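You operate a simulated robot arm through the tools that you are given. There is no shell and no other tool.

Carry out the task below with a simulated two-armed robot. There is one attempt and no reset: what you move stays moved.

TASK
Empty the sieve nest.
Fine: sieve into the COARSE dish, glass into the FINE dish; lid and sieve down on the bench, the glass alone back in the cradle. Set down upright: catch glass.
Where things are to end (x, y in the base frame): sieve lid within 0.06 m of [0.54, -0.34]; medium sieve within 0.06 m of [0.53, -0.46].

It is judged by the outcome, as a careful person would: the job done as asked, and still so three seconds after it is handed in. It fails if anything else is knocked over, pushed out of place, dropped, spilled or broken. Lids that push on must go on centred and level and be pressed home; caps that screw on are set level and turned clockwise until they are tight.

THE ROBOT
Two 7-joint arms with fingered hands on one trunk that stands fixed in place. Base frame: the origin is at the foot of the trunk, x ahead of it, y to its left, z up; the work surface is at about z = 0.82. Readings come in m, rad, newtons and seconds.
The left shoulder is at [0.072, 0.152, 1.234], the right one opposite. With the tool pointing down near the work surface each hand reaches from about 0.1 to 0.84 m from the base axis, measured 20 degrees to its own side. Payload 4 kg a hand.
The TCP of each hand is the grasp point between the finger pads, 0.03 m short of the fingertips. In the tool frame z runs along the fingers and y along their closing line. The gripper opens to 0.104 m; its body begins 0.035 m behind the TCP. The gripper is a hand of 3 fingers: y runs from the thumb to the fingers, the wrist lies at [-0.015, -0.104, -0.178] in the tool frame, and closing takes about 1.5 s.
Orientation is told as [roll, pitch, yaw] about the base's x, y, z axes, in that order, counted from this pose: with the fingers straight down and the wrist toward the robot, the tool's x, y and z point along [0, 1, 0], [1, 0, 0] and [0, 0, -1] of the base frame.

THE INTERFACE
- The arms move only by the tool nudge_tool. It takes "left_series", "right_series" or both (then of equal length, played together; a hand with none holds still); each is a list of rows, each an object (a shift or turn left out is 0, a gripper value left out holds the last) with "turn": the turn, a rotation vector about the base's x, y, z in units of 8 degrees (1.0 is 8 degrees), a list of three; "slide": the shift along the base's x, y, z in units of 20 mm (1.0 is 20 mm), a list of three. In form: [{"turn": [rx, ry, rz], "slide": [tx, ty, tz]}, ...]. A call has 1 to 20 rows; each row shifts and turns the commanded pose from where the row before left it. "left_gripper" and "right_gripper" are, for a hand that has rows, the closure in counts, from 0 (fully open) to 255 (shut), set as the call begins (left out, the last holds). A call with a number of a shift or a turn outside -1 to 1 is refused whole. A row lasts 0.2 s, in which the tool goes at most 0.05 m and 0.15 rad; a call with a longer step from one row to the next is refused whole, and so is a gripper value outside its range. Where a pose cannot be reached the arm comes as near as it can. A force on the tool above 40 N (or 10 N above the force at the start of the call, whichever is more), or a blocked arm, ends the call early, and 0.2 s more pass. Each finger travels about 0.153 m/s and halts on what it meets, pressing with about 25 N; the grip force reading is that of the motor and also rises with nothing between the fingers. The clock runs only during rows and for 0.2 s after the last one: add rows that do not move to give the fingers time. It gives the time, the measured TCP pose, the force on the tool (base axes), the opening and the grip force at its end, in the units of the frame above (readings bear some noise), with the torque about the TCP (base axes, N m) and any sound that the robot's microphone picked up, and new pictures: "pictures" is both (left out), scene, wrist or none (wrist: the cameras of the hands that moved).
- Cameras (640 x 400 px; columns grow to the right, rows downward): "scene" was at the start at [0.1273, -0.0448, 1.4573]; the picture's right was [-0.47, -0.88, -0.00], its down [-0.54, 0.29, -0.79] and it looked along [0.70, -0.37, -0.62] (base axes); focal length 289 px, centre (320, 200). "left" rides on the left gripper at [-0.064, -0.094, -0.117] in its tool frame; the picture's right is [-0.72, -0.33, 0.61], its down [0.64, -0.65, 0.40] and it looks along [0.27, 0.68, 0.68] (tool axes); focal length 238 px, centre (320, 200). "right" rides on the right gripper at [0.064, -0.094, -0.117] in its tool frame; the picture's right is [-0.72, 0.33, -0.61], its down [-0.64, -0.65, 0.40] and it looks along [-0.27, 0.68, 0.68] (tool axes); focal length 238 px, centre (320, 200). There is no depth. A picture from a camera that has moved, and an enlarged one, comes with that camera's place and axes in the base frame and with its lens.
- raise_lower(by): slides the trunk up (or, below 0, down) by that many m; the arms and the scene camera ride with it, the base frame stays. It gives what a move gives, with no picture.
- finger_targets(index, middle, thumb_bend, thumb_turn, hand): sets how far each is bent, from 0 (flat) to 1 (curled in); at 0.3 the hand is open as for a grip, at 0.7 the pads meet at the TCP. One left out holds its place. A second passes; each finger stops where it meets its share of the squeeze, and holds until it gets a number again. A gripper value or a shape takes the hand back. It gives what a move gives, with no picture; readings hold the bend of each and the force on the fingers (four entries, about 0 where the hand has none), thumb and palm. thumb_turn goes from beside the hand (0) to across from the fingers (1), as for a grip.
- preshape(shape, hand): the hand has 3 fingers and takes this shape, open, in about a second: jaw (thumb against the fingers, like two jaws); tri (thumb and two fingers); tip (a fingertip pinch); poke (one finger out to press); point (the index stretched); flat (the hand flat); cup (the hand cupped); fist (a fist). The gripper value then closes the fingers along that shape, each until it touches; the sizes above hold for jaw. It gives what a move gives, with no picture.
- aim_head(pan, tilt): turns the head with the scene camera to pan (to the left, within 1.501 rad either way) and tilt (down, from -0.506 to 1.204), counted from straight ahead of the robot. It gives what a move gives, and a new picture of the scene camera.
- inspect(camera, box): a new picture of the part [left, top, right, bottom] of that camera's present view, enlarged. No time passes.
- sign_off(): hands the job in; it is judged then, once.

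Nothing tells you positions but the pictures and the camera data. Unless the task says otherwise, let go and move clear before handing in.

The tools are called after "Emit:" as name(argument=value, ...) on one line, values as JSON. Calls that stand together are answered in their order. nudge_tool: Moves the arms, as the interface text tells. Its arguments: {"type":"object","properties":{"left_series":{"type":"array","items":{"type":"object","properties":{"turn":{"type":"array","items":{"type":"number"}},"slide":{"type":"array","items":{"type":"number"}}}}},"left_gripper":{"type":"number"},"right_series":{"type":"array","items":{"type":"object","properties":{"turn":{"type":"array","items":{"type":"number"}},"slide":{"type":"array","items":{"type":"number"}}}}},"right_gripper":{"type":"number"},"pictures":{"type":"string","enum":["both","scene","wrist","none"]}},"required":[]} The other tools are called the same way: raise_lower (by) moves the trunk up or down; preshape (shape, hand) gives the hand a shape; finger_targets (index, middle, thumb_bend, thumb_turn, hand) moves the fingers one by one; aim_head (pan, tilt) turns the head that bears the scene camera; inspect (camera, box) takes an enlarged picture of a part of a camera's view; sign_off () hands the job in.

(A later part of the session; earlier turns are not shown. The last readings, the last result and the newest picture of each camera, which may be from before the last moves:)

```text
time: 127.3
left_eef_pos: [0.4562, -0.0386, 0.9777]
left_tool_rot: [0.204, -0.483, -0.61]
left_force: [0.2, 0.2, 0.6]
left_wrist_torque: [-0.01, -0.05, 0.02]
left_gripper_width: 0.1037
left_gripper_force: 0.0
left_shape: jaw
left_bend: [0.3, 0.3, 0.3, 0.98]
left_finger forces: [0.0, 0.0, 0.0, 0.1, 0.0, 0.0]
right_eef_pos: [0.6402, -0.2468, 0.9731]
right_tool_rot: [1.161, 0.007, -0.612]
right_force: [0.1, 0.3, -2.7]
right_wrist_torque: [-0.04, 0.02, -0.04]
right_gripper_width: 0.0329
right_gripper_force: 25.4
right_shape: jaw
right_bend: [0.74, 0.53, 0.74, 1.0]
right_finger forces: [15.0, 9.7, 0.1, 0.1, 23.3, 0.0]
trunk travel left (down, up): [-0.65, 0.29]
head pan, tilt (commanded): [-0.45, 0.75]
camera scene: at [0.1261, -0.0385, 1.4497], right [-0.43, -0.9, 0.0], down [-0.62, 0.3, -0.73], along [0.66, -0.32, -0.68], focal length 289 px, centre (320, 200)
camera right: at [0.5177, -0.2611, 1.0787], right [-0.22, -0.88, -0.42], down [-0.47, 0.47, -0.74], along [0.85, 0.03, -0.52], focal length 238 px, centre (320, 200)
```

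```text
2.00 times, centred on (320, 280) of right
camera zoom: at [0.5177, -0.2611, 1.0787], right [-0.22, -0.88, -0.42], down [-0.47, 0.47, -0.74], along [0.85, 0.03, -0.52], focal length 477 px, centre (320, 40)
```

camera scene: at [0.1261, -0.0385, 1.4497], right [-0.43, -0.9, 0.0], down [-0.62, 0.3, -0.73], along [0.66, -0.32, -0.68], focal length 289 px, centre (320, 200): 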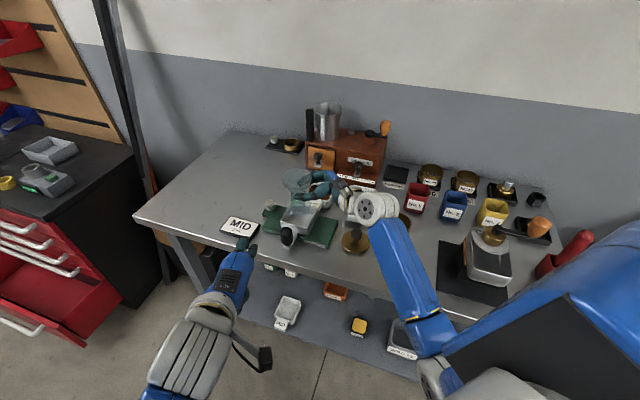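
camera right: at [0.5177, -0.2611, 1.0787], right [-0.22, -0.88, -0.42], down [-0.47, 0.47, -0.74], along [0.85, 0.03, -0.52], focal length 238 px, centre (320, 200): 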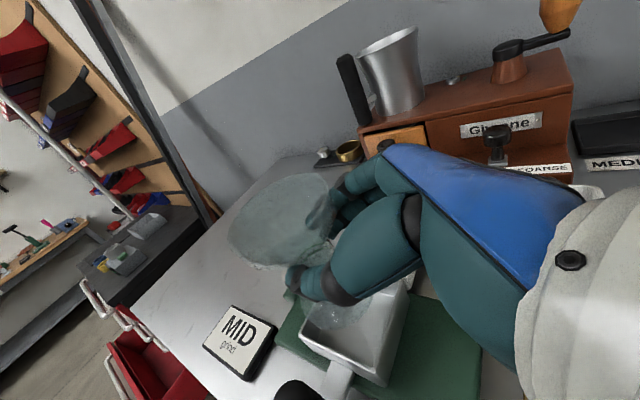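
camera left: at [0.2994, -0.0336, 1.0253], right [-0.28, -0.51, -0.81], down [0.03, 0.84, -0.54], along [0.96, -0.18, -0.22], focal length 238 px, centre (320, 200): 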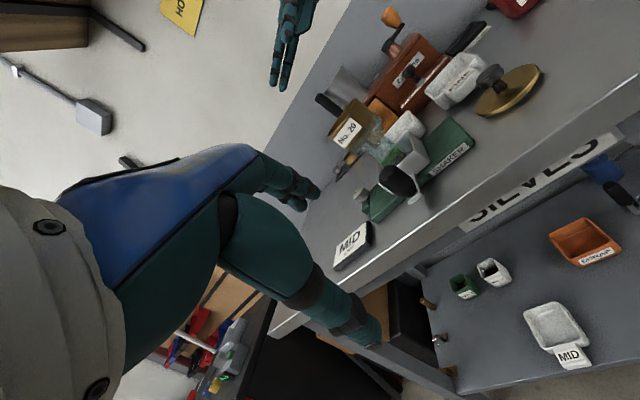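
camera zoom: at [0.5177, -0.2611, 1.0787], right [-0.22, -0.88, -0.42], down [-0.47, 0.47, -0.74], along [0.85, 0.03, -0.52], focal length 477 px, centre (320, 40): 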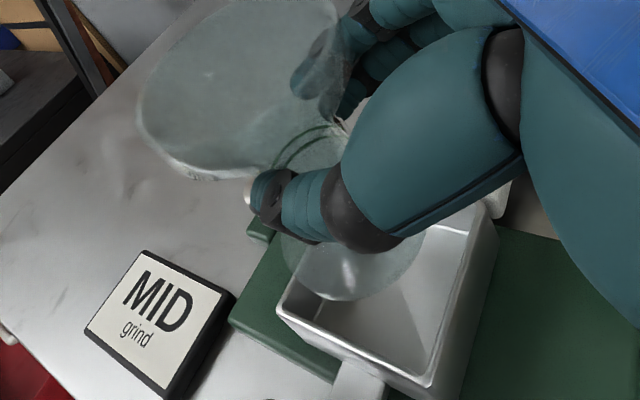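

The tray opening is only a few millimetres larger than the foot, so alignment matters. I'll correct another ~1.5° of tilt, lower until the foot is just above the rim, and compare positions closely.

Emit:
nudge_tool(right_series=[{"turn": [-0.15, 0.105, 0], "slide": [0, 0, -0.2]}, {"slide": [0, 0, -0.3]}, {}, {}], pictures="none")

Emit:
inspect(camera="scene", box=[275, 180, 325, 230])

Emit:
inspect(camera="left", box=[340, 100, 410, 170])

Emit:
inspect(camera="right", box=[270, 260, 410, 390])

```text
time: 128.3
left_eef_pos: [0.4561, -0.0373, 0.9783]
left_tool_rot: [0.207, -0.482, -0.608]
left_force: [-0.3, 0.1, 0.5]
left_wrist_torque: [0.03, -0.03, -0.03]
left_gripper_width: 0.1036
left_gripper_force: 0.0
left_shape: jaw
left_bend: [0.3, 0.3, 0.3, 0.98]
left_finger forces: [0.0, 0.0, 0.0, 0.0, 0.1, 0.0]
right_eef_pos: [0.6411, -0.2453, 0.9632]
right_tool_rot: [1.139, 0.007, -0.612]
right_force: [0.6, 0.1, -3.6]
right_wrist_torque: [-0.05, 0.05, 0.0]
right_gripper_width: 0.033
right_gripper_force: 25.0
right_shape: jaw
right_bend: [0.74, 0.53, 0.74, 1.0]
right_finger forces: [15.1, 9.7, 0.0, 0.1, 23.2, 0.1]
trunk travel left (down, up): [-0.65, 0.29]
head pan, tilt (commanded): [-0.45, 0.75]
```

```text
8.00 times, centred on (300, 205) of scene
camera zoom: at [0.126, -0.0385, 1.4497], right [-0.43, -0.9, 0.0], down [-0.62, 0.3, -0.73], along [0.66, -0.32, -0.68], focal length 2314 px, centre (480, 160)
```

zoom: 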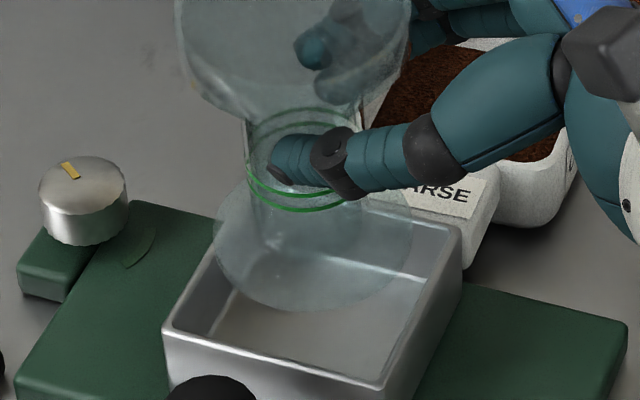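

```text
5.71 times, centred on (375, 135) of left
camera zoom: at [0.2991, -0.0341, 1.0254], right [-0.28, -0.51, -0.81], down [0.03, 0.84, -0.54], along [0.96, -0.18, -0.22], focal length 1362 px, centre (6, 571)
```

zoom: 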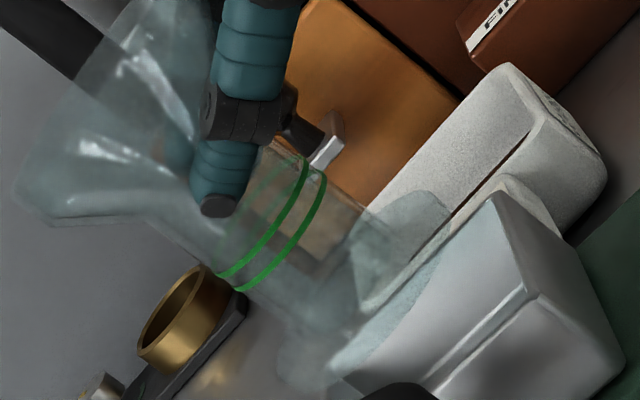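

```text
3.08 times, centred on (340, 325) of right
camera zoom: at [0.5193, -0.2585, 1.0705], right [-0.23, -0.89, -0.4], down [-0.48, 0.46, -0.75], along [0.85, 0.02, -0.53], focal length 733 px, centre (258, -185)
```

zoom: 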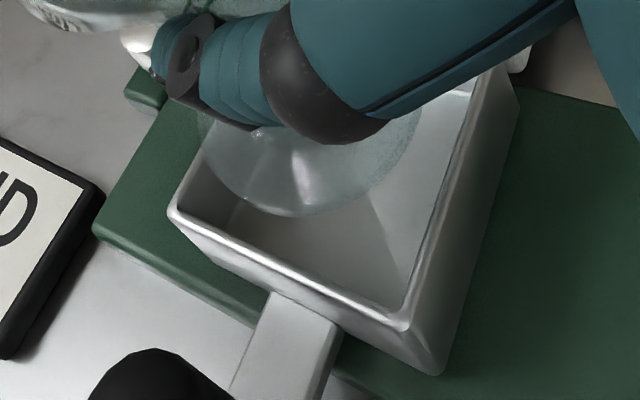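

By the grip geometry the foot should be within ~2 mm of its original seat. I'll nudge 1.5 mm in -y and lower in small steps, watching the force for any contact with the rim.

Emit:
nudge_tool(right_series=[{"slide": [0, -0.08, -0.15]}, {"slide": [0, 0, -0.15]}, {}], pictures="none")

Emit:
nudge_tool(right_series=[{"slide": [0, 0, -0.15]}, {"slide": [0, 0, -0.15]}, {}], pictures="none")

Emit:
inspect(camera="scene", box=[275, 180, 325, 230])

Emit:
inspect(camera="right", box=[270, 260, 410, 390])

Emit:
inspect(camera="left", box=[340, 100, 410, 170])

```text
time: 129.1
left_eef_pos: [0.4558, -0.038, 0.9784]
left_tool_rot: [0.206, -0.483, -0.609]
left_force: [0.1, 0.5, 0.6]
left_wrist_torque: [0.01, -0.01, -0.02]
left_gripper_width: 0.1037
left_gripper_force: 0.3
left_shape: jaw
left_bend: [0.3, 0.3, 0.3, 0.98]
left_finger forces: [0.0, 0.0, 0.1, 0.0, 0.0, 0.1]
right_eef_pos: [0.64, -0.2468, 0.9551]
right_tool_rot: [1.136, 0.007, -0.611]
right_force: [1.0, 0.1, -3.4]
right_wrist_torque: [-0.07, 0.05, 0.0]
right_gripper_width: 0.033
right_gripper_force: 25.0
right_shape: jaw
right_bend: [0.74, 0.53, 0.74, 1.0]
right_finger forces: [15.1, 9.7, 0.0, 0.1, 23.3, 0.1]
trunk travel left (down, up): [-0.65, 0.29]
head pan, tilt (commanded): [-0.45, 0.75]
```

```text
time: 129.9
left_eef_pos: [0.4557, -0.0366, 0.9789]
left_tool_rot: [0.207, -0.484, -0.61]
left_force: [-0.4, 0.5, -0.1]
left_wrist_torque: [0.0, 0.02, -0.02]
left_gripper_width: 0.1039
left_gripper_force: 0.0
left_shape: jaw
left_bend: [0.3, 0.3, 0.3, 0.98]
left_finger forces: [0.0, 0.0, 0.0, 0.0, 0.1, 0.0]
right_eef_pos: [0.6409, -0.2483, 0.9497]
right_tool_rot: [1.138, 0.007, -0.61]
right_force: [0.8, -0.8, -2.9]
right_wrist_torque: [-0.06, 0.03, 0.01]
right_gripper_width: 0.033
right_gripper_force: 25.2
right_shape: jaw
right_bend: [0.74, 0.53, 0.74, 1.0]
right_finger forces: [15.1, 9.7, 0.0, 0.0, 23.2, 0.1]
trunk travel left (down, up): [-0.65, 0.29]
head pan, tilt (commanded): [-0.45, 0.75]
```

```text
8.00 times, centred on (300, 205) of scene
camera zoom: at [0.126, -0.0385, 1.4497], right [-0.43, -0.9, 0.0], down [-0.62, 0.3, -0.73], along [0.66, -0.32, -0.68], focal length 2314 px, centre (480, 160)
```

zoom: 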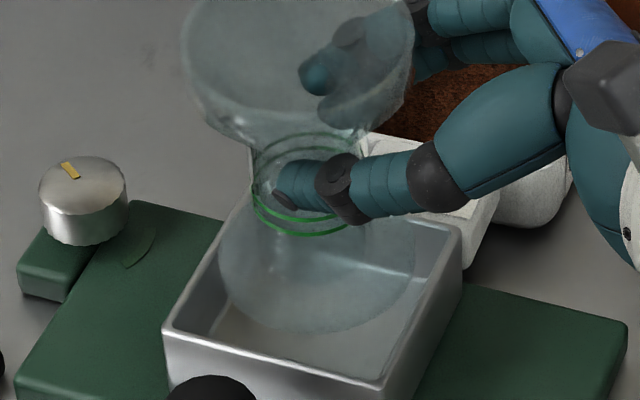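

```text
3.08 times, centred on (340, 325) of right
camera zoom: at [0.5202, -0.2599, 1.058], right [-0.23, -0.89, -0.4], down [-0.48, 0.46, -0.75], along [0.85, 0.02, -0.53], focal length 733 px, centre (258, -185)
```

zoom: 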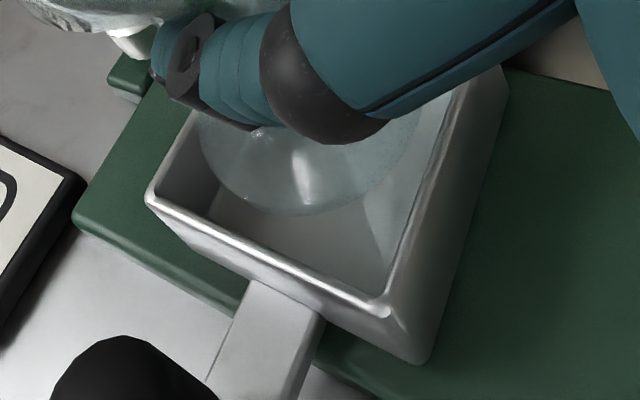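

```text
5.71 times, centred on (375, 135) of left
camera zoom: at [0.2991, -0.0341, 1.0254], right [-0.28, -0.51, -0.81], down [0.03, 0.84, -0.54], along [0.96, -0.18, -0.22], focal length 1362 px, centre (6, 571)
```

zoom: 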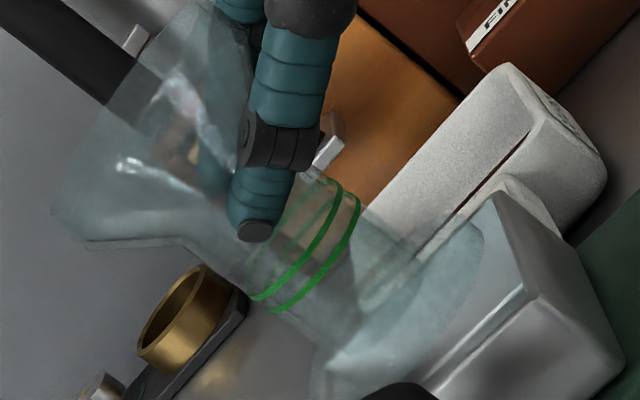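

The foot appears centred over the tray opening in both views (within a few mm) and there's no contact yet. I'll keep lowering in 3 mm steps, watching the force.

Emit:
nudge_tool(right_series=[{"slide": [0, 0, -0.15]}, {}], pictures="none")

Emit:
nudge_tool(right_series=[{"slide": [0, 0, -0.15]}, {}], pictures="none")

Emit:
inspect(camera="scene", box=[275, 180, 325, 230])

Emit:
inspect(camera="right", box=[270, 260, 410, 390])

```text
time: 130.5
left_eef_pos: [0.4556, -0.0388, 0.978]
left_tool_rot: [0.207, -0.483, -0.609]
left_force: [-0.8, 0.7, -0.3]
left_wrist_torque: [-0.01, -0.01, -0.03]
left_gripper_width: 0.1035
left_gripper_force: 0.1
left_shape: jaw
left_bend: [0.3, 0.3, 0.3, 0.98]
left_finger forces: [0.1, 0.0, 0.0, 0.0, 0.0, 0.1]
right_eef_pos: [0.641, -0.2482, 0.9468]
right_tool_rot: [1.139, 0.008, -0.61]
right_force: [0.6, 0.3, -2.4]
right_wrist_torque: [-0.02, 0.05, 0.01]
right_gripper_width: 0.0331
right_gripper_force: 24.8
right_shape: jaw
right_bend: [0.74, 0.53, 0.74, 1.0]
right_finger forces: [15.0, 9.7, 0.0, 0.0, 23.2, 0.0]
trunk travel left (down, up): [-0.65, 0.29]
head pan, tilt (commanded): [-0.45, 0.75]
```

```text
time: 131.1
left_eef_pos: [0.4563, -0.037, 0.9785]
left_tool_rot: [0.205, -0.483, -0.608]
left_force: [0.3, -0.4, -0.2]
left_wrist_torque: [-0.03, 0.03, 0.02]
left_gripper_width: 0.1037
left_gripper_force: 0.0
left_shape: jaw
left_bend: [0.3, 0.3, 0.3, 0.98]
left_finger forces: [0.0, 0.0, 0.0, 0.0, 0.1, 0.0]
right_eef_pos: [0.6413, -0.2493, 0.9437]
right_tool_rot: [1.137, 0.006, -0.612]
right_force: [0.2, 0.0, -2.5]
right_wrist_torque: [-0.05, 0.05, 0.02]
right_gripper_width: 0.0333
right_gripper_force: 24.5
right_shape: jaw
right_bend: [0.74, 0.53, 0.74, 1.0]
right_finger forces: [15.1, 9.7, 0.0, 0.0, 23.1, 0.0]
trunk travel left (down, up): [-0.65, 0.29]
head pan, tilt (commanded): [-0.45, 0.75]
```

```text
8.00 times, centred on (300, 205) of scene
camera zoom: at [0.126, -0.0385, 1.4497], right [-0.43, -0.9, 0.0], down [-0.62, 0.3, -0.73], along [0.66, -0.32, -0.68], focal length 2314 px, centre (480, 160)
```

zoom: 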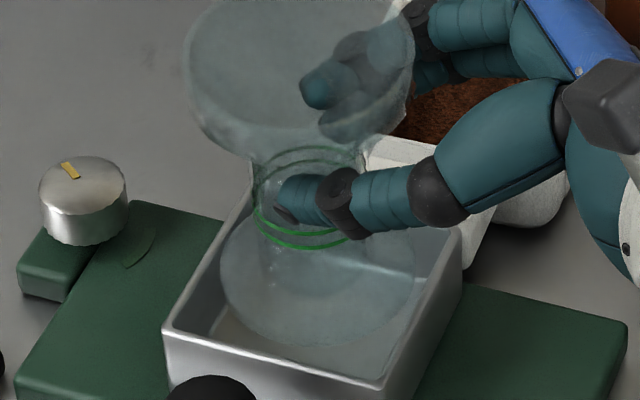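

```text
3.08 times, centred on (340, 325) of right
camera zoom: at [0.5202, -0.2598, 1.0518], right [-0.23, -0.89, -0.4], down [-0.48, 0.46, -0.75], along [0.85, 0.02, -0.53], focal length 733 px, centre (258, -185)
```

zoom: 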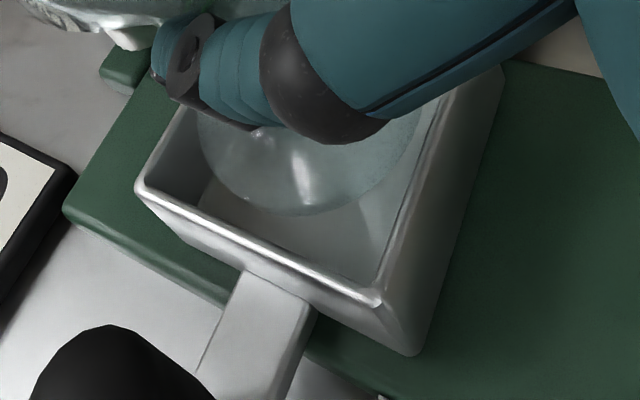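

It's entering the tray without contact. I'll continue down.

Emit:
nudge_tool(right_series=[{"slide": [0, 0, -0.15]}, {"slide": [0, 0, -0.15]}, {}], pictures="none")

Emit:
nudge_tool(right_series=[{"slide": [0, 0, -0.15]}, {"slide": [0, 0, -0.15]}, {}], pictures="none")

Emit:
inspect(camera="scene", box=[275, 180, 325, 230])

Emit:
inspect(camera="right", box=[270, 260, 410, 390])

Emit:
inspect(camera="left", box=[325, 90, 415, 180])

```text
time: 131.9
left_eef_pos: [0.4555, -0.0368, 0.9783]
left_tool_rot: [0.205, -0.483, -0.609]
left_force: [-0.5, 0.4, -0.4]
left_wrist_torque: [0.01, -0.03, 0.02]
left_gripper_width: 0.1039
left_gripper_force: 0.1
left_shape: jaw
left_bend: [0.3, 0.3, 0.3, 0.98]
left_finger forces: [0.0, 0.0, 0.0, 0.0, 0.0, 0.1]
right_eef_pos: [0.6418, -0.248, 0.9383]
right_tool_rot: [1.137, 0.007, -0.611]
right_force: [0.5, -0.5, -2.8]
right_wrist_torque: [-0.09, 0.05, 0.01]
right_gripper_width: 0.0331
right_gripper_force: 25.0
right_shape: jaw
right_bend: [0.74, 0.53, 0.74, 1.0]
right_finger forces: [15.1, 9.7, 0.1, 0.1, 23.2, 0.0]
trunk travel left (down, up): [-0.65, 0.29]
head pan, tilt (commanded): [-0.45, 0.75]
```

```text
time: 132.7
left_eef_pos: [0.4559, -0.0379, 0.9767]
left_tool_rot: [0.205, -0.484, -0.609]
left_force: [0.0, 0.5, 0.1]
left_wrist_torque: [-0.01, -0.01, 0.0]
left_gripper_width: 0.1037
left_gripper_force: 0.1
left_shape: jaw
left_bend: [0.3, 0.3, 0.3, 0.98]
left_finger forces: [0.0, 0.1, 0.0, 0.1, 0.0, 0.0]
right_eef_pos: [0.6404, -0.2487, 0.9321]
right_tool_rot: [1.137, 0.007, -0.609]
right_force: [-0.4, 0.8, -3.0]
right_wrist_torque: [-0.07, 0.09, -0.04]
right_gripper_width: 0.0331
right_gripper_force: 25.7
right_shape: jaw
right_bend: [0.74, 0.53, 0.74, 1.0]
right_finger forces: [14.9, 9.7, 0.1, 0.0, 23.3, 0.0]
trunk travel left (down, up): [-0.65, 0.29]
head pan, tilt (commanded): [-0.45, 0.75]
```

```text
8.00 times, centred on (300, 205) of scene
camera zoom: at [0.126, -0.0385, 1.4497], right [-0.43, -0.9, 0.0], down [-0.62, 0.3, -0.73], along [0.66, -0.32, -0.68], focal length 2314 px, centre (480, 160)
```

zoom: 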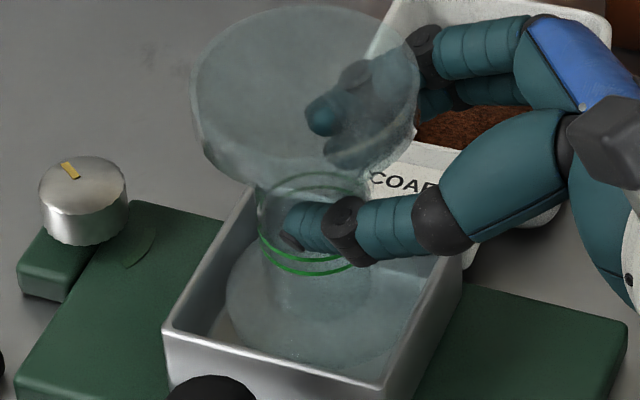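

```text
3.08 times, centred on (340, 325) of right
camera zoom: at [0.5193, -0.2608, 1.0398], right [-0.23, -0.89, -0.4], down [-0.48, 0.46, -0.75], along [0.85, 0.02, -0.53], focal length 733 px, centre (258, -185)
```

zoom: 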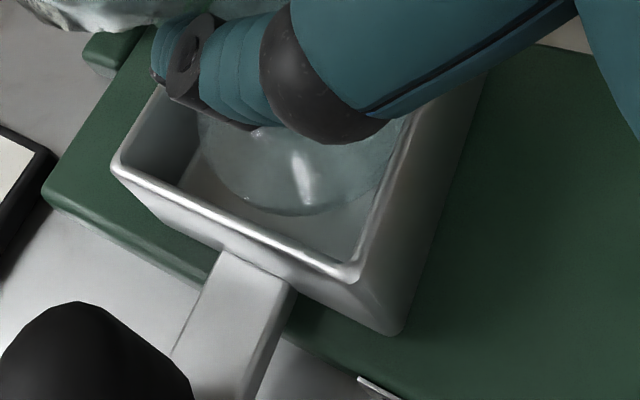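

```text
4.44 times, centred on (370, 135) of left
camera zoom: at [0.2991, -0.0341, 1.0254], right [-0.28, -0.51, -0.81], down [0.03, 0.84, -0.54], along [0.96, -0.18, -0.22], focal length 1059 px, centre (98, 489)
```

zoom: 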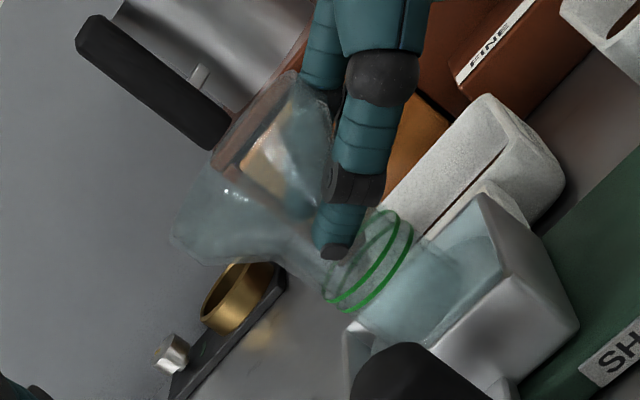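

The foot is inside the tray walls now with no contact. Continuing down to the floor.

Emit:
nudge_tool(right_series=[{"slide": [0, 0, -0.15]}, {"slide": [0, 0, -0.15]}, {}], pictures="none")

Emit:
nudge_tool(right_series=[{"slide": [0, 0, -0.15]}, {"slide": [0, 0, -0.1]}, {}], pictures="none")

Emit:
inspect(camera="scene", box=[275, 180, 325, 230])

Emit:
inspect(camera="right", box=[270, 260, 410, 390])

```text
time: 133.5
left_eef_pos: [0.4559, -0.0367, 0.9781]
left_tool_rot: [0.205, -0.483, -0.61]
left_force: [0.0, -0.1, 0.1]
left_wrist_torque: [0.02, -0.02, 0.04]
left_gripper_width: 0.1039
left_gripper_force: 0.0
left_shape: jaw
left_bend: [0.3, 0.3, 0.3, 0.98]
left_finger forces: [0.1, 0.1, 0.0, 0.1, 0.1, 0.0]
right_eef_pos: [0.6407, -0.2503, 0.9254]
right_tool_rot: [1.137, 0.006, -0.611]
right_force: [-0.2, -0.1, -2.8]
right_wrist_torque: [-0.02, 0.09, 0.03]
right_gripper_width: 0.0331
right_gripper_force: 25.5
right_shape: jaw
right_bend: [0.74, 0.53, 0.74, 1.0]
right_finger forces: [15.1, 9.5, 0.0, 0.1, 23.3, 0.0]
trunk travel left (down, up): [-0.65, 0.29]
head pan, tilt (commanded): [-0.45, 0.75]
```

```text
time: 134.3
left_eef_pos: [0.4563, -0.0382, 0.9781]
left_tool_rot: [0.207, -0.483, -0.609]
left_force: [0.0, 0.9, 1.1]
left_wrist_torque: [-0.02, 0.0, -0.01]
left_gripper_width: 0.1036
left_gripper_force: 0.2
left_shape: jaw
left_bend: [0.3, 0.3, 0.3, 0.98]
left_finger forces: [0.0, 0.0, 0.0, 0.1, 0.1, 0.0]
right_eef_pos: [0.6398, -0.2471, 0.9203]
right_tool_rot: [1.138, 0.008, -0.61]
right_force: [-0.1, 0.9, -2.9]
right_wrist_torque: [-0.05, 0.04, -0.01]
right_gripper_width: 0.0333
right_gripper_force: 25.1
right_shape: jaw
right_bend: [0.74, 0.53, 0.74, 1.0]
right_finger forces: [14.9, 9.6, 0.0, 0.0, 23.2, 0.1]
trunk travel left (down, up): [-0.65, 0.29]
head pan, tilt (commanded): [-0.45, 0.75]
```

```text
8.00 times, centred on (300, 205) of scene
camera zoom: at [0.126, -0.0385, 1.4497], right [-0.43, -0.9, 0.0], down [-0.62, 0.3, -0.73], along [0.66, -0.32, -0.68], focal length 2314 px, centre (480, 160)
```

zoom: 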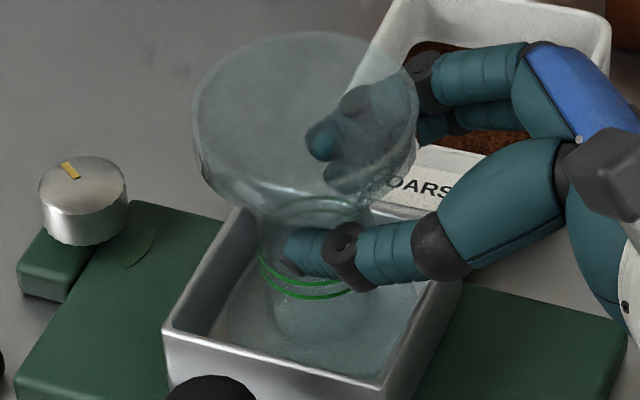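

```text
3.08 times, centred on (340, 325) of right
camera zoom: at [0.5193, -0.2602, 1.0285], right [-0.23, -0.89, -0.4], down [-0.48, 0.46, -0.75], along [0.85, 0.02, -0.53], focal length 733 px, centre (258, -185)
```

zoom: 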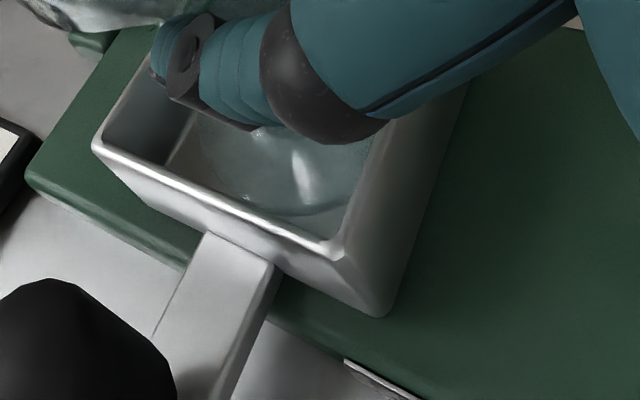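

Nearly down. I'll creep in 2 mm steps to touch the floor.

Emit:
nudge_tool(right_series=[{"slide": [0, 0, -0.1]}, {"slide": [0, 0, -0.1]}, {}], pictures="none")

Emit:
nudge_tool(right_series=[{"slide": [0, 0, -0.1]}, {}], pictures="none")

```text
time: 135.1
left_eef_pos: [0.4564, -0.0374, 0.979]
left_tool_rot: [0.206, -0.485, -0.607]
left_force: [0.3, -0.2, 0.2]
left_wrist_torque: [0.0, 0.0, -0.01]
left_gripper_width: 0.1037
left_gripper_force: 0.1
left_shape: jaw
left_bend: [0.3, 0.3, 0.3, 0.98]
left_finger forces: [0.0, 0.1, 0.0, 0.1, 0.0, 0.0]
right_eef_pos: [0.641, -0.2475, 0.9176]
right_tool_rot: [1.136, 0.007, -0.613]
right_force: [0.9, 0.5, -3.3]
right_wrist_torque: [-0.03, 0.04, 0.02]
right_gripper_width: 0.0331
right_gripper_force: 25.0
right_shape: jaw
right_bend: [0.74, 0.53, 0.74, 1.0]
right_finger forces: [15.0, 9.7, 0.1, 0.1, 23.3, 0.1]
trunk travel left (down, up): [-0.65, 0.29]
head pan, tilt (commanded): [-0.45, 0.75]
```

```text
time: 135.7
left_eef_pos: [0.4555, -0.0386, 0.9772]
left_tool_rot: [0.205, -0.483, -0.609]
left_force: [0.4, -0.8, -1.2]
left_wrist_torque: [-0.01, 0.01, -0.04]
left_gripper_width: 0.1035
left_gripper_force: 0.1
left_shape: jaw
left_bend: [0.3, 0.3, 0.3, 0.98]
left_finger forces: [0.1, 0.0, 0.0, 0.0, 0.0, 0.1]
right_eef_pos: [0.6408, -0.2477, 0.9162]
right_tool_rot: [1.138, 0.007, -0.609]
right_force: [-0.5, -0.2, -2.2]
right_wrist_torque: [-0.02, 0.0, -0.03]
right_gripper_width: 0.0331
right_gripper_force: 25.3
right_shape: jaw
right_bend: [0.74, 0.53, 0.74, 1.0]
right_finger forces: [15.2, 9.8, 0.0, 0.0, 23.0, 0.0]
trunk travel left (down, up): [-0.65, 0.29]
head pan, tilt (commanded): [-0.45, 0.75]
```

Emit:
nudge_tool(right_series=[{"slide": [0, 0, -0.1]}, {}], pictures="none")

Emit:
inspect(camera="scene", box=[275, 180, 325, 230])

Emit:
inspect(camera="left", box=[325, 90, 415, 180])

```text
time: 136.3
left_eef_pos: [0.4559, -0.0358, 0.979]
left_tool_rot: [0.206, -0.484, -0.609]
left_force: [0.0, -0.4, 0.0]
left_wrist_torque: [-0.02, 0.02, 0.01]
left_gripper_width: 0.1039
left_gripper_force: 0.1
left_shape: jaw
left_bend: [0.3, 0.3, 0.3, 0.98]
left_finger forces: [0.0, 0.0, 0.0, 0.0, 0.0, 0.1]
right_eef_pos: [0.6401, -0.248, 0.9138]
right_tool_rot: [1.136, 0.006, -0.611]
right_force: [1.6, -0.4, 0.6]
right_wrist_torque: [0.06, 0.05, -0.02]
right_gripper_width: 0.0332
right_gripper_force: 24.8
right_shape: jaw
right_bend: [0.74, 0.53, 0.74, 1.0]
right_finger forces: [16.2, 8.6, 0.1, 0.0, 22.5, 0.0]
trunk travel left (down, up): [-0.65, 0.29]
head pan, tilt (commanded): [-0.45, 0.75]
```

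```text
8.00 times, centred on (300, 205) of scene
camera zoom: at [0.1254, -0.0385, 1.4498], right [-0.43, -0.9, 0.0], down [-0.62, 0.3, -0.73], along [0.66, -0.32, -0.68], focal length 2314 px, centre (480, 160)
```

zoom: 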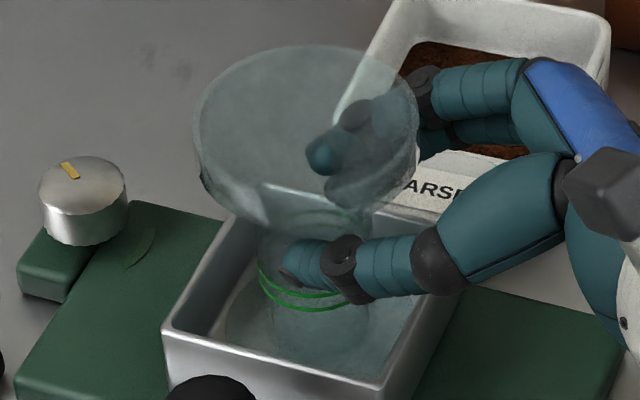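

```text
4.44 times, centred on (370, 135) of left
camera zoom: at [0.2988, -0.0341, 1.0255], right [-0.28, -0.51, -0.81], down [0.03, 0.84, -0.54], along [0.96, -0.18, -0.22], focal length 1059 px, centre (98, 489)
```

zoom: 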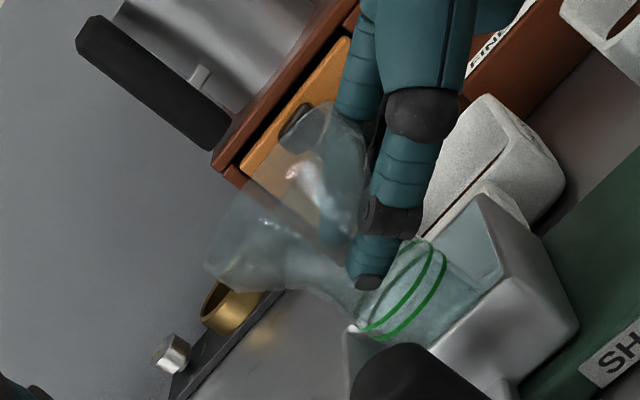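

The glass has touched the cradle floor (force now +0.6 N, TCP z 0.9138 as predicted) and stands straight. I'll open slightly, rise 3 mm so the fingers clear the tray rim, then open fully.

Emit:
nudge_tool(right_series=[{}, {}, {}], right_gripper=138, pictures="none")

Emit:
inspect(camera="scene", box=[275, 180, 325, 230])

Emit:
inspect(camera="left", box=[325, 90, 415, 180])

```text
time: 137.1
left_eef_pos: [0.4559, -0.0372, 0.9791]
left_tool_rot: [0.205, -0.485, -0.609]
left_force: [-0.8, -0.3, -0.1]
left_wrist_torque: [0.0, 0.0, 0.0]
left_gripper_width: 0.1037
left_gripper_force: 0.1
left_shape: jaw
left_bend: [0.3, 0.3, 0.3, 0.98]
left_finger forces: [0.0, 0.0, 0.0, 0.0, 0.0, 0.1]
right_eef_pos: [0.6387, -0.2477, 0.9136]
right_tool_rot: [1.138, 0.007, -0.609]
right_force: [-0.3, -0.6, 0.0]
right_wrist_torque: [0.02, -0.01, -0.01]
right_gripper_width: 0.0475
right_gripper_force: 0.0
right_shape: jaw
right_bend: [0.74, 0.46, 0.71, 1.0]
right_finger forces: [0.0, 0.0, 0.1, 0.0, 0.0, 0.0]
trunk travel left (down, up): [-0.65, 0.29]
head pan, tilt (commanded): [-0.45, 0.75]
```

```text
8.00 times, centred on (300, 205) of scene
camera zoom: at [0.1252, -0.0382, 1.4498], right [-0.43, -0.9, 0.0], down [-0.62, 0.3, -0.73], along [0.66, -0.32, -0.68], focal length 2314 px, centre (480, 160)
```

zoom: 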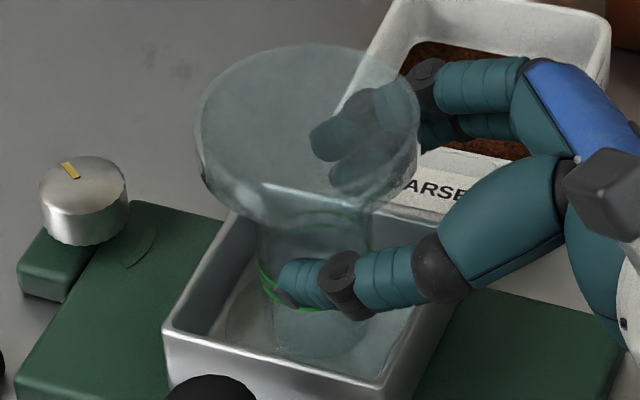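

```text
4.44 times, centred on (370, 135) of left
camera zoom: at [0.2987, -0.0339, 1.0255], right [-0.28, -0.51, -0.81], down [0.03, 0.84, -0.54], along [0.96, -0.18, -0.22], focal length 1059 px, centre (98, 489)
```

zoom: 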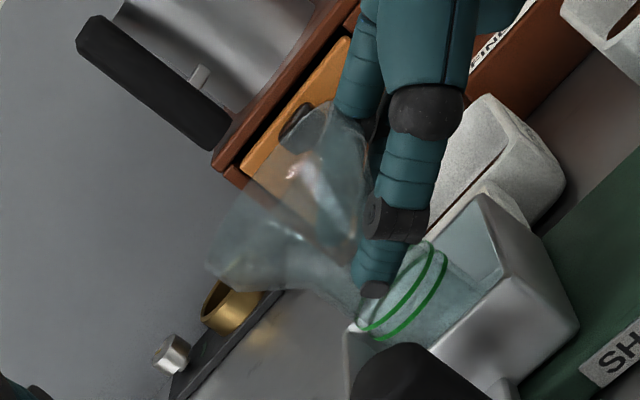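

The glass is released and standing; nothing moved. Now up 3 mm, then open fully.

Emit:
nudge_tool(right_series=[{"slide": [0, 0, 0.15]}, {}], pictures="none")

Emit:
nudge_tool(right_series=[{}, {}, {}, {}, {}], right_gripper=0)

Emit:
inspect(camera="scene", box=[265, 165, 335, 235])

Emit:
inspect(camera="right", box=[220, 180, 420, 380])

```text
time: 137.7
left_eef_pos: [0.4556, -0.0371, 0.9788]
left_tool_rot: [0.206, -0.485, -0.609]
left_force: [-0.1, 0.3, 0.5]
left_wrist_torque: [-0.01, -0.01, 0.03]
left_gripper_width: 0.1036
left_gripper_force: 0.1
left_shape: jaw
left_bend: [0.3, 0.3, 0.3, 0.98]
left_finger forces: [0.0, 0.0, 0.1, 0.0, 0.1, 0.0]
right_eef_pos: [0.6405, -0.2476, 0.9165]
right_tool_rot: [1.138, 0.005, -0.611]
right_force: [-0.1, -0.4, -0.2]
right_wrist_torque: [0.03, -0.02, -0.02]
right_gripper_width: 0.0477
right_gripper_force: 0.0
right_shape: jaw
right_bend: [0.74, 0.46, 0.71, 1.0]
right_finger forces: [0.0, 0.0, 0.0, 0.1, 0.1, 0.0]
trunk travel left (down, up): [-0.65, 0.29]
head pan, tilt (commanded): [-0.45, 0.75]
```

```text
time: 138.9
left_eef_pos: [0.4556, -0.0375, 0.9794]
left_tool_rot: [0.206, -0.485, -0.609]
left_force: [1.4, 0.3, -0.8]
left_wrist_torque: [-0.01, 0.02, -0.02]
left_gripper_width: 0.1037
left_gripper_force: 0.2
left_shape: jaw
left_bend: [0.3, 0.3, 0.3, 0.98]
left_finger forces: [0.1, 0.1, 0.0, 0.1, 0.0, 0.1]
right_eef_pos: [0.6409, -0.2479, 0.9165]
right_tool_rot: [1.139, 0.007, -0.611]
right_force: [-0.4, -0.4, -0.1]
right_wrist_torque: [0.0, -0.01, -0.01]
right_gripper_width: 0.1037
right_gripper_force: 0.0
right_shape: jaw
right_bend: [0.3, 0.3, 0.3, 0.98]
right_finger forces: [0.1, 0.0, 0.1, 0.0, 0.0, 0.0]
trunk travel left (down, up): [-0.65, 0.29]
head pan, tilt (commanded): [-0.45, 0.75]
camera scene: at [0.1252, -0.0382, 1.4498], right [-0.43, -0.9, 0.0], down [-0.62, 0.3, -0.73], along [0.66, -0.32, -0.68], focal length 289 px, centre (320, 200)
camera right: at [0.5193, -0.2601, 1.0245], right [-0.23, -0.89, -0.4], down [-0.48, 0.46, -0.75], along [0.85, 0.02, -0.53], focal length 238 px, centre (320, 200)
```

scene: 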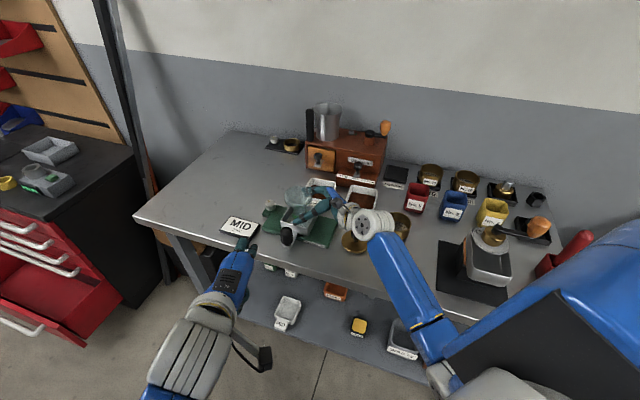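
right: 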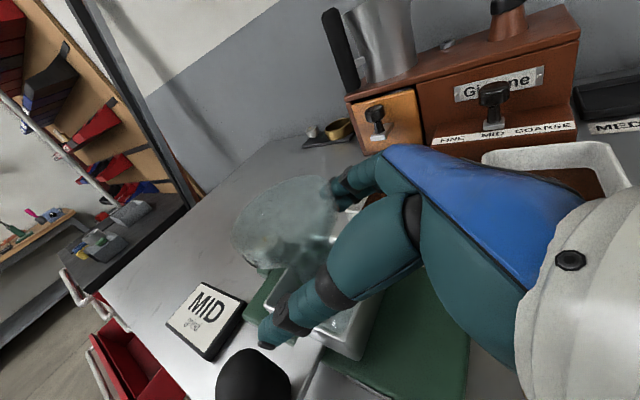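

```text
5.71 times, centred on (300, 200) of scene
camera zoom: at [0.1252, -0.0382, 1.4498], right [-0.43, -0.9, 0.0], down [-0.62, 0.3, -0.73], along [0.66, -0.32, -0.68], focal length 1653 px, centre (434, 200)
```

zoom: 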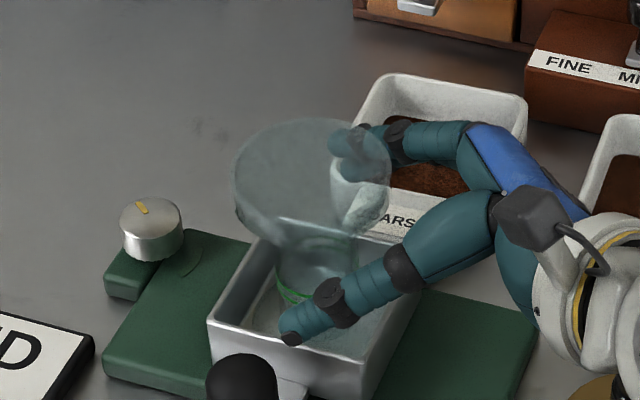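

```text
2.00 times, centred on (320, 280) of right
camera zoom: at [0.5193, -0.2601, 1.0245], right [-0.23, -0.89, -0.4], down [-0.48, 0.46, -0.75], along [0.85, 0.02, -0.53], focal length 477 px, centre (320, 40)
```

zoom: 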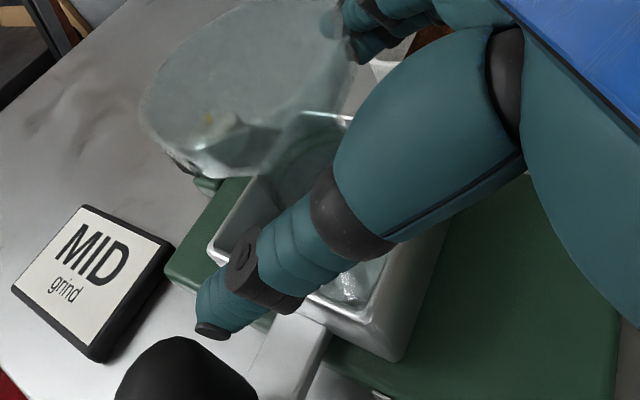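

Fully open with no contact. I'll lift the hand straight up off the glass.

Emit:
nudge_tool(right_series=[{"slide": [0, 0, 0.25]}, {"slide": [0, 0, 0.4]}, {"slide": [0, 0, 0.5]}, {"slide": [0, 0, 0.6]}, {"slide": [0, 0, 0.8]}, {"slide": [0, 0, 1]}, {"slide": [0, 0, 1]}, {"slide": [0, 0, 1]}, {"slide": [0, 0, 1]}, {}])

Emit:
inspect(camera="scene", box=[265, 165, 335, 245])

Emit:
inspect(camera="left", box=[325, 80, 425, 190])

```text
time: 141.1
left_eef_pos: [0.4563, -0.037, 0.9776]
left_tool_rot: [0.207, -0.485, -0.609]
left_force: [0.7, 0.5, -0.6]
left_wrist_torque: [0.03, -0.01, 0.01]
left_gripper_width: 0.1037
left_gripper_force: 0.1
left_shape: jaw
left_bend: [0.3, 0.3, 0.3, 0.98]
left_finger forces: [0.0, 0.0, 0.0, 0.1, 0.1, 0.1]
right_eef_pos: [0.6428, -0.25, 1.0487]
right_tool_rot: [1.138, 0.007, -0.611]
right_force: [0.1, -0.2, 0.0]
right_wrist_torque: [0.0, 0.0, 0.02]
right_gripper_width: 0.104
right_gripper_force: 0.1
right_shape: jaw
right_bend: [0.3, 0.3, 0.3, 0.98]
right_finger forces: [0.0, 0.1, 0.0, 0.0, 0.0, 0.0]
trunk travel left (down, up): [-0.65, 0.29]
head pan, tilt (commanded): [-0.45, 0.75]
camera scene: at [0.1253, -0.0383, 1.4498], right [-0.43, -0.9, 0.0], down [-0.62, 0.3, -0.73], along [0.66, -0.32, -0.68], focal length 289 px, centre (320, 200)
camera right: at [0.5205, -0.2616, 1.1562], right [-0.23, -0.89, -0.4], down [-0.48, 0.46, -0.75], along [0.85, 0.02, -0.53], focal length 238 px, centre (320, 200)
```

scene: 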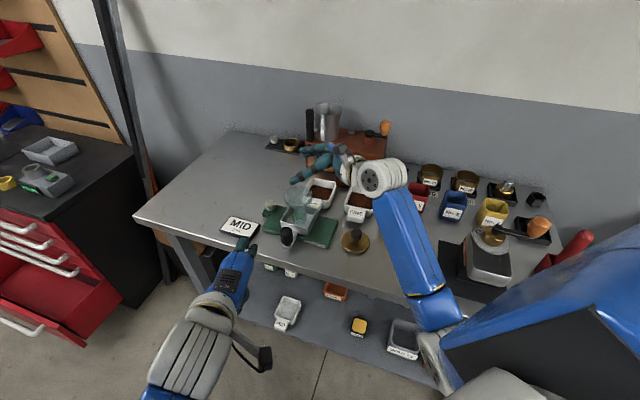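
right: 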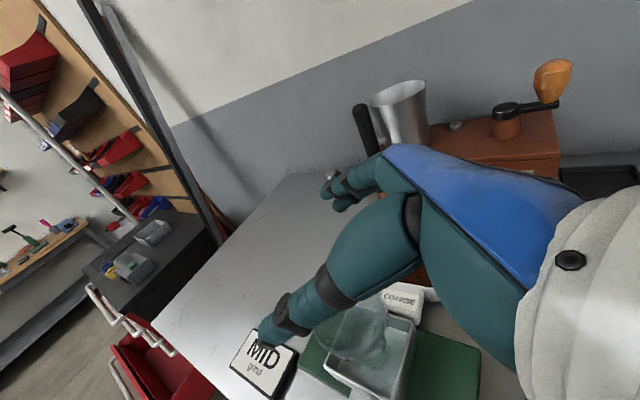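

```text
5.00 times, centred on (300, 205) of scene
camera zoom: at [0.1253, -0.0383, 1.4498], right [-0.43, -0.9, 0.0], down [-0.62, 0.3, -0.73], along [0.66, -0.32, -0.68], focal length 1446 px, centre (420, 175)
```

zoom: 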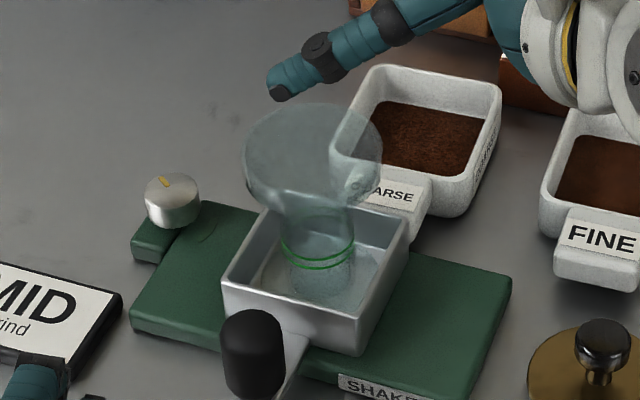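

```text
3.64 times, centred on (375, 135) of left
camera zoom: at [0.2987, -0.034, 1.0255], right [-0.28, -0.51, -0.81], down [0.03, 0.84, -0.54], along [0.96, -0.18, -0.22], focal length 867 px, centre (120, 436)
```

zoom: 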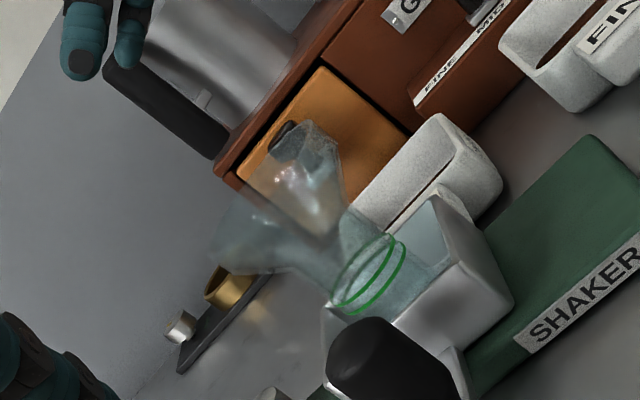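

The glass stands upright, empty and alone in the cradle. I'll now move both hands up and clear.

Emit:
nudge_tool(right_series=[{"slide": [0, 0, 1]}, {"slide": [0, 0, 1]}, {"slide": [0, 0, 1]}, {"slide": [0, 0, 1]}, {"slide": [0, 0, 1]}, {"slide": [0, 0, 1]}, {"slide": [-0.8, -0.4, 0.3]}, {"slide": [-0.8, -0.4, 0.3]}, {"slide": [-0.8, -0.4, 0]}, {"slide": [-0.8, -0.4, 0]}, {"slide": [-0.8, -0.4, 0]}, {"slide": [-0.8, -0.4, 0]}, {}], left_series=[{"slide": [0, 0, 0.5]}, {"slide": [0, 0.2, 0.8]}, {"slide": [0, 0.3, 0.8]}, {"slide": [0, 0.3, 0.8]}, {"slide": [0, 0.5, 0.8]}, {"slide": [0, 0.5, 0.8]}, {"slide": [0, 0.5, 0.8]}, {"slide": [0, 0.5, 0.8]}, {"slide": [0, 0.5, 0.8]}, {"slide": [0, 0.5, 0.5]}, {"slide": [0, 0.5, 0]}, {}, {}])

Emit:
inspect(camera="scene", box=[200, 160, 440, 310])

Emit:
inspect(camera="scene", box=[260, 165, 350, 255])

Emit:
inspect(camera="scene", box=[330, 170, 450, 270])

```text
time: 143.3
left_eef_pos: [0.4601, 0.0711, 1.07]
left_tool_rot: [0.422, -0.356, -0.67]
left_force: [-0.4, 0.1, 0.4]
left_wrist_torque: [-0.02, -0.01, 0.02]
left_gripper_width: 0.1036
left_gripper_force: 0.1
left_shape: jaw
left_bend: [0.3, 0.3, 0.3, 0.98]
left_finger forces: [0.1, 0.1, 0.0, 0.0, 0.0, 0.0]
left hand out of reach, approached as far as the arm can: row 9, 10, 11
right_eef_pos: [0.5763, -0.2787, 1.1821]
right_tool_rot: [1.136, 0.004, -0.61]
right_force: [0.8, -0.3, 0.2]
right_wrist_torque: [0.01, 0.01, 0.0]
right_gripper_width: 0.104
right_gripper_force: 0.0
right_shape: jaw
right_bend: [0.3, 0.3, 0.3, 0.98]
right_finger forces: [0.0, 0.0, 0.1, 0.0, 0.1, 0.0]
trunk travel left (down, up): [-0.65, 0.29]
head pan, tilt (commanded): [-0.45, 0.75]
stopped in row 11 (left hand): the arm was blocked; the commanded pose is now the measured one
camera scene: at [0.1242, -0.0375, 1.4499], right [-0.43, -0.9, 0.0], down [-0.61, 0.3, -0.73], along [0.66, -0.32, -0.68], focal length 289 px, centre (320, 200)
camera right: at [0.455, -0.2901, 1.2897], right [-0.23, -0.89, -0.4], down [-0.48, 0.46, -0.75], along [0.85, 0.02, -0.53], focal length 238 px, centre (320, 200)
camera left: at [0.3029, 0.0604, 1.1144], right [-0.26, -0.31, -0.91], down [0.02, 0.94, -0.33], along [0.97, -0.1, -0.24], focal length 238 px, centre (320, 200)
```

scene: 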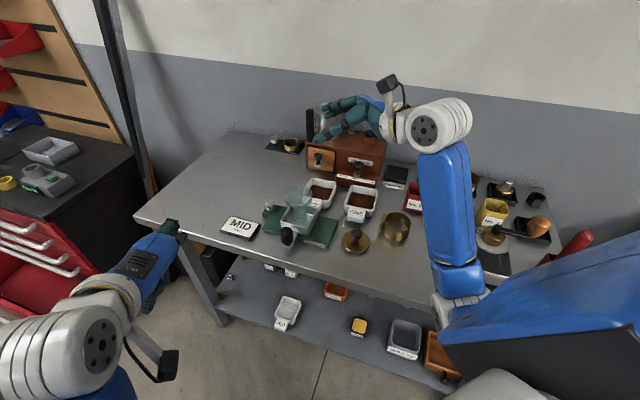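
right: 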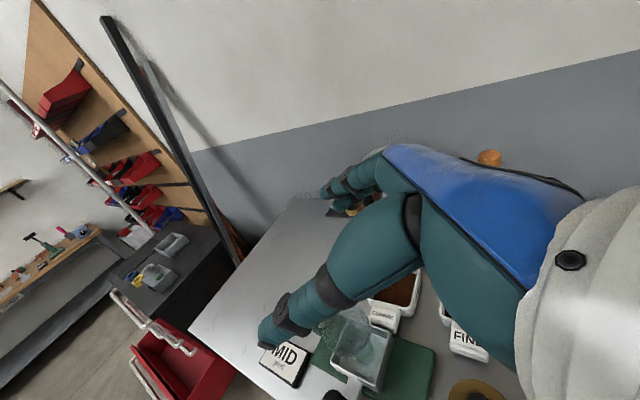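
left: 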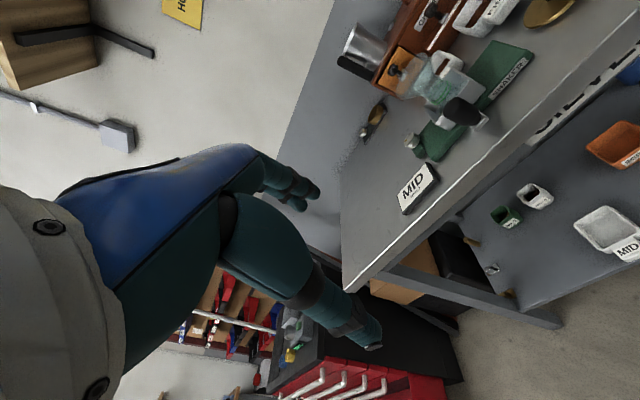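

```text
2.67 times, centred on (320, 235) of scene
camera zoom: at [0.1242, -0.0375, 1.4499], right [-0.43, -0.9, 0.0], down [-0.61, 0.3, -0.73], along [0.66, -0.32, -0.68], focal length 771 px, centre (320, 107)
```

zoom: 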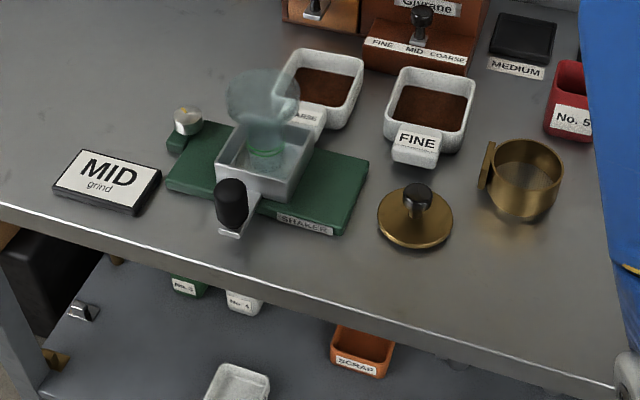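

```text
4.44 times, centred on (305, 210) of scene
camera zoom: at [0.1242, -0.0375, 1.4499], right [-0.43, -0.9, 0.0], down [-0.61, 0.3, -0.73], along [0.66, -0.32, -0.68], focal length 1286 px, centre (387, 156)
```

zoom: 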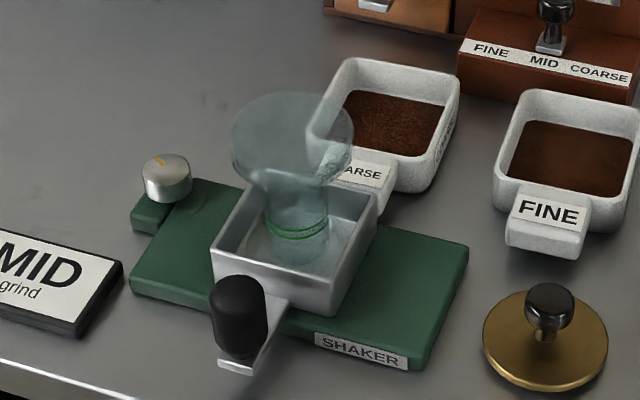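

```text
4.00 times, centred on (390, 220) of scene
camera zoom: at [0.1242, -0.0375, 1.4499], right [-0.43, -0.9, 0.0], down [-0.61, 0.3, -0.73], along [0.66, -0.32, -0.68], focal length 1157 px, centre (40, 120)
```

zoom: 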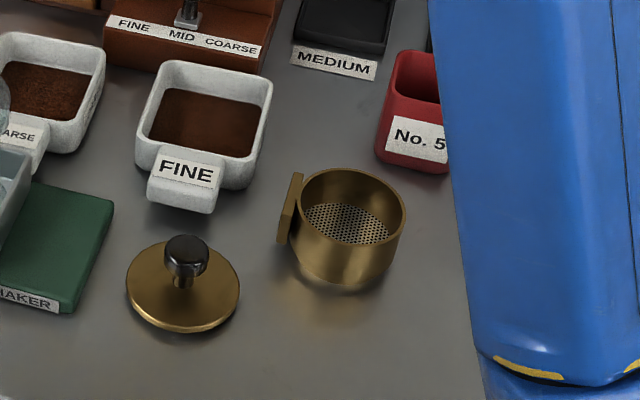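

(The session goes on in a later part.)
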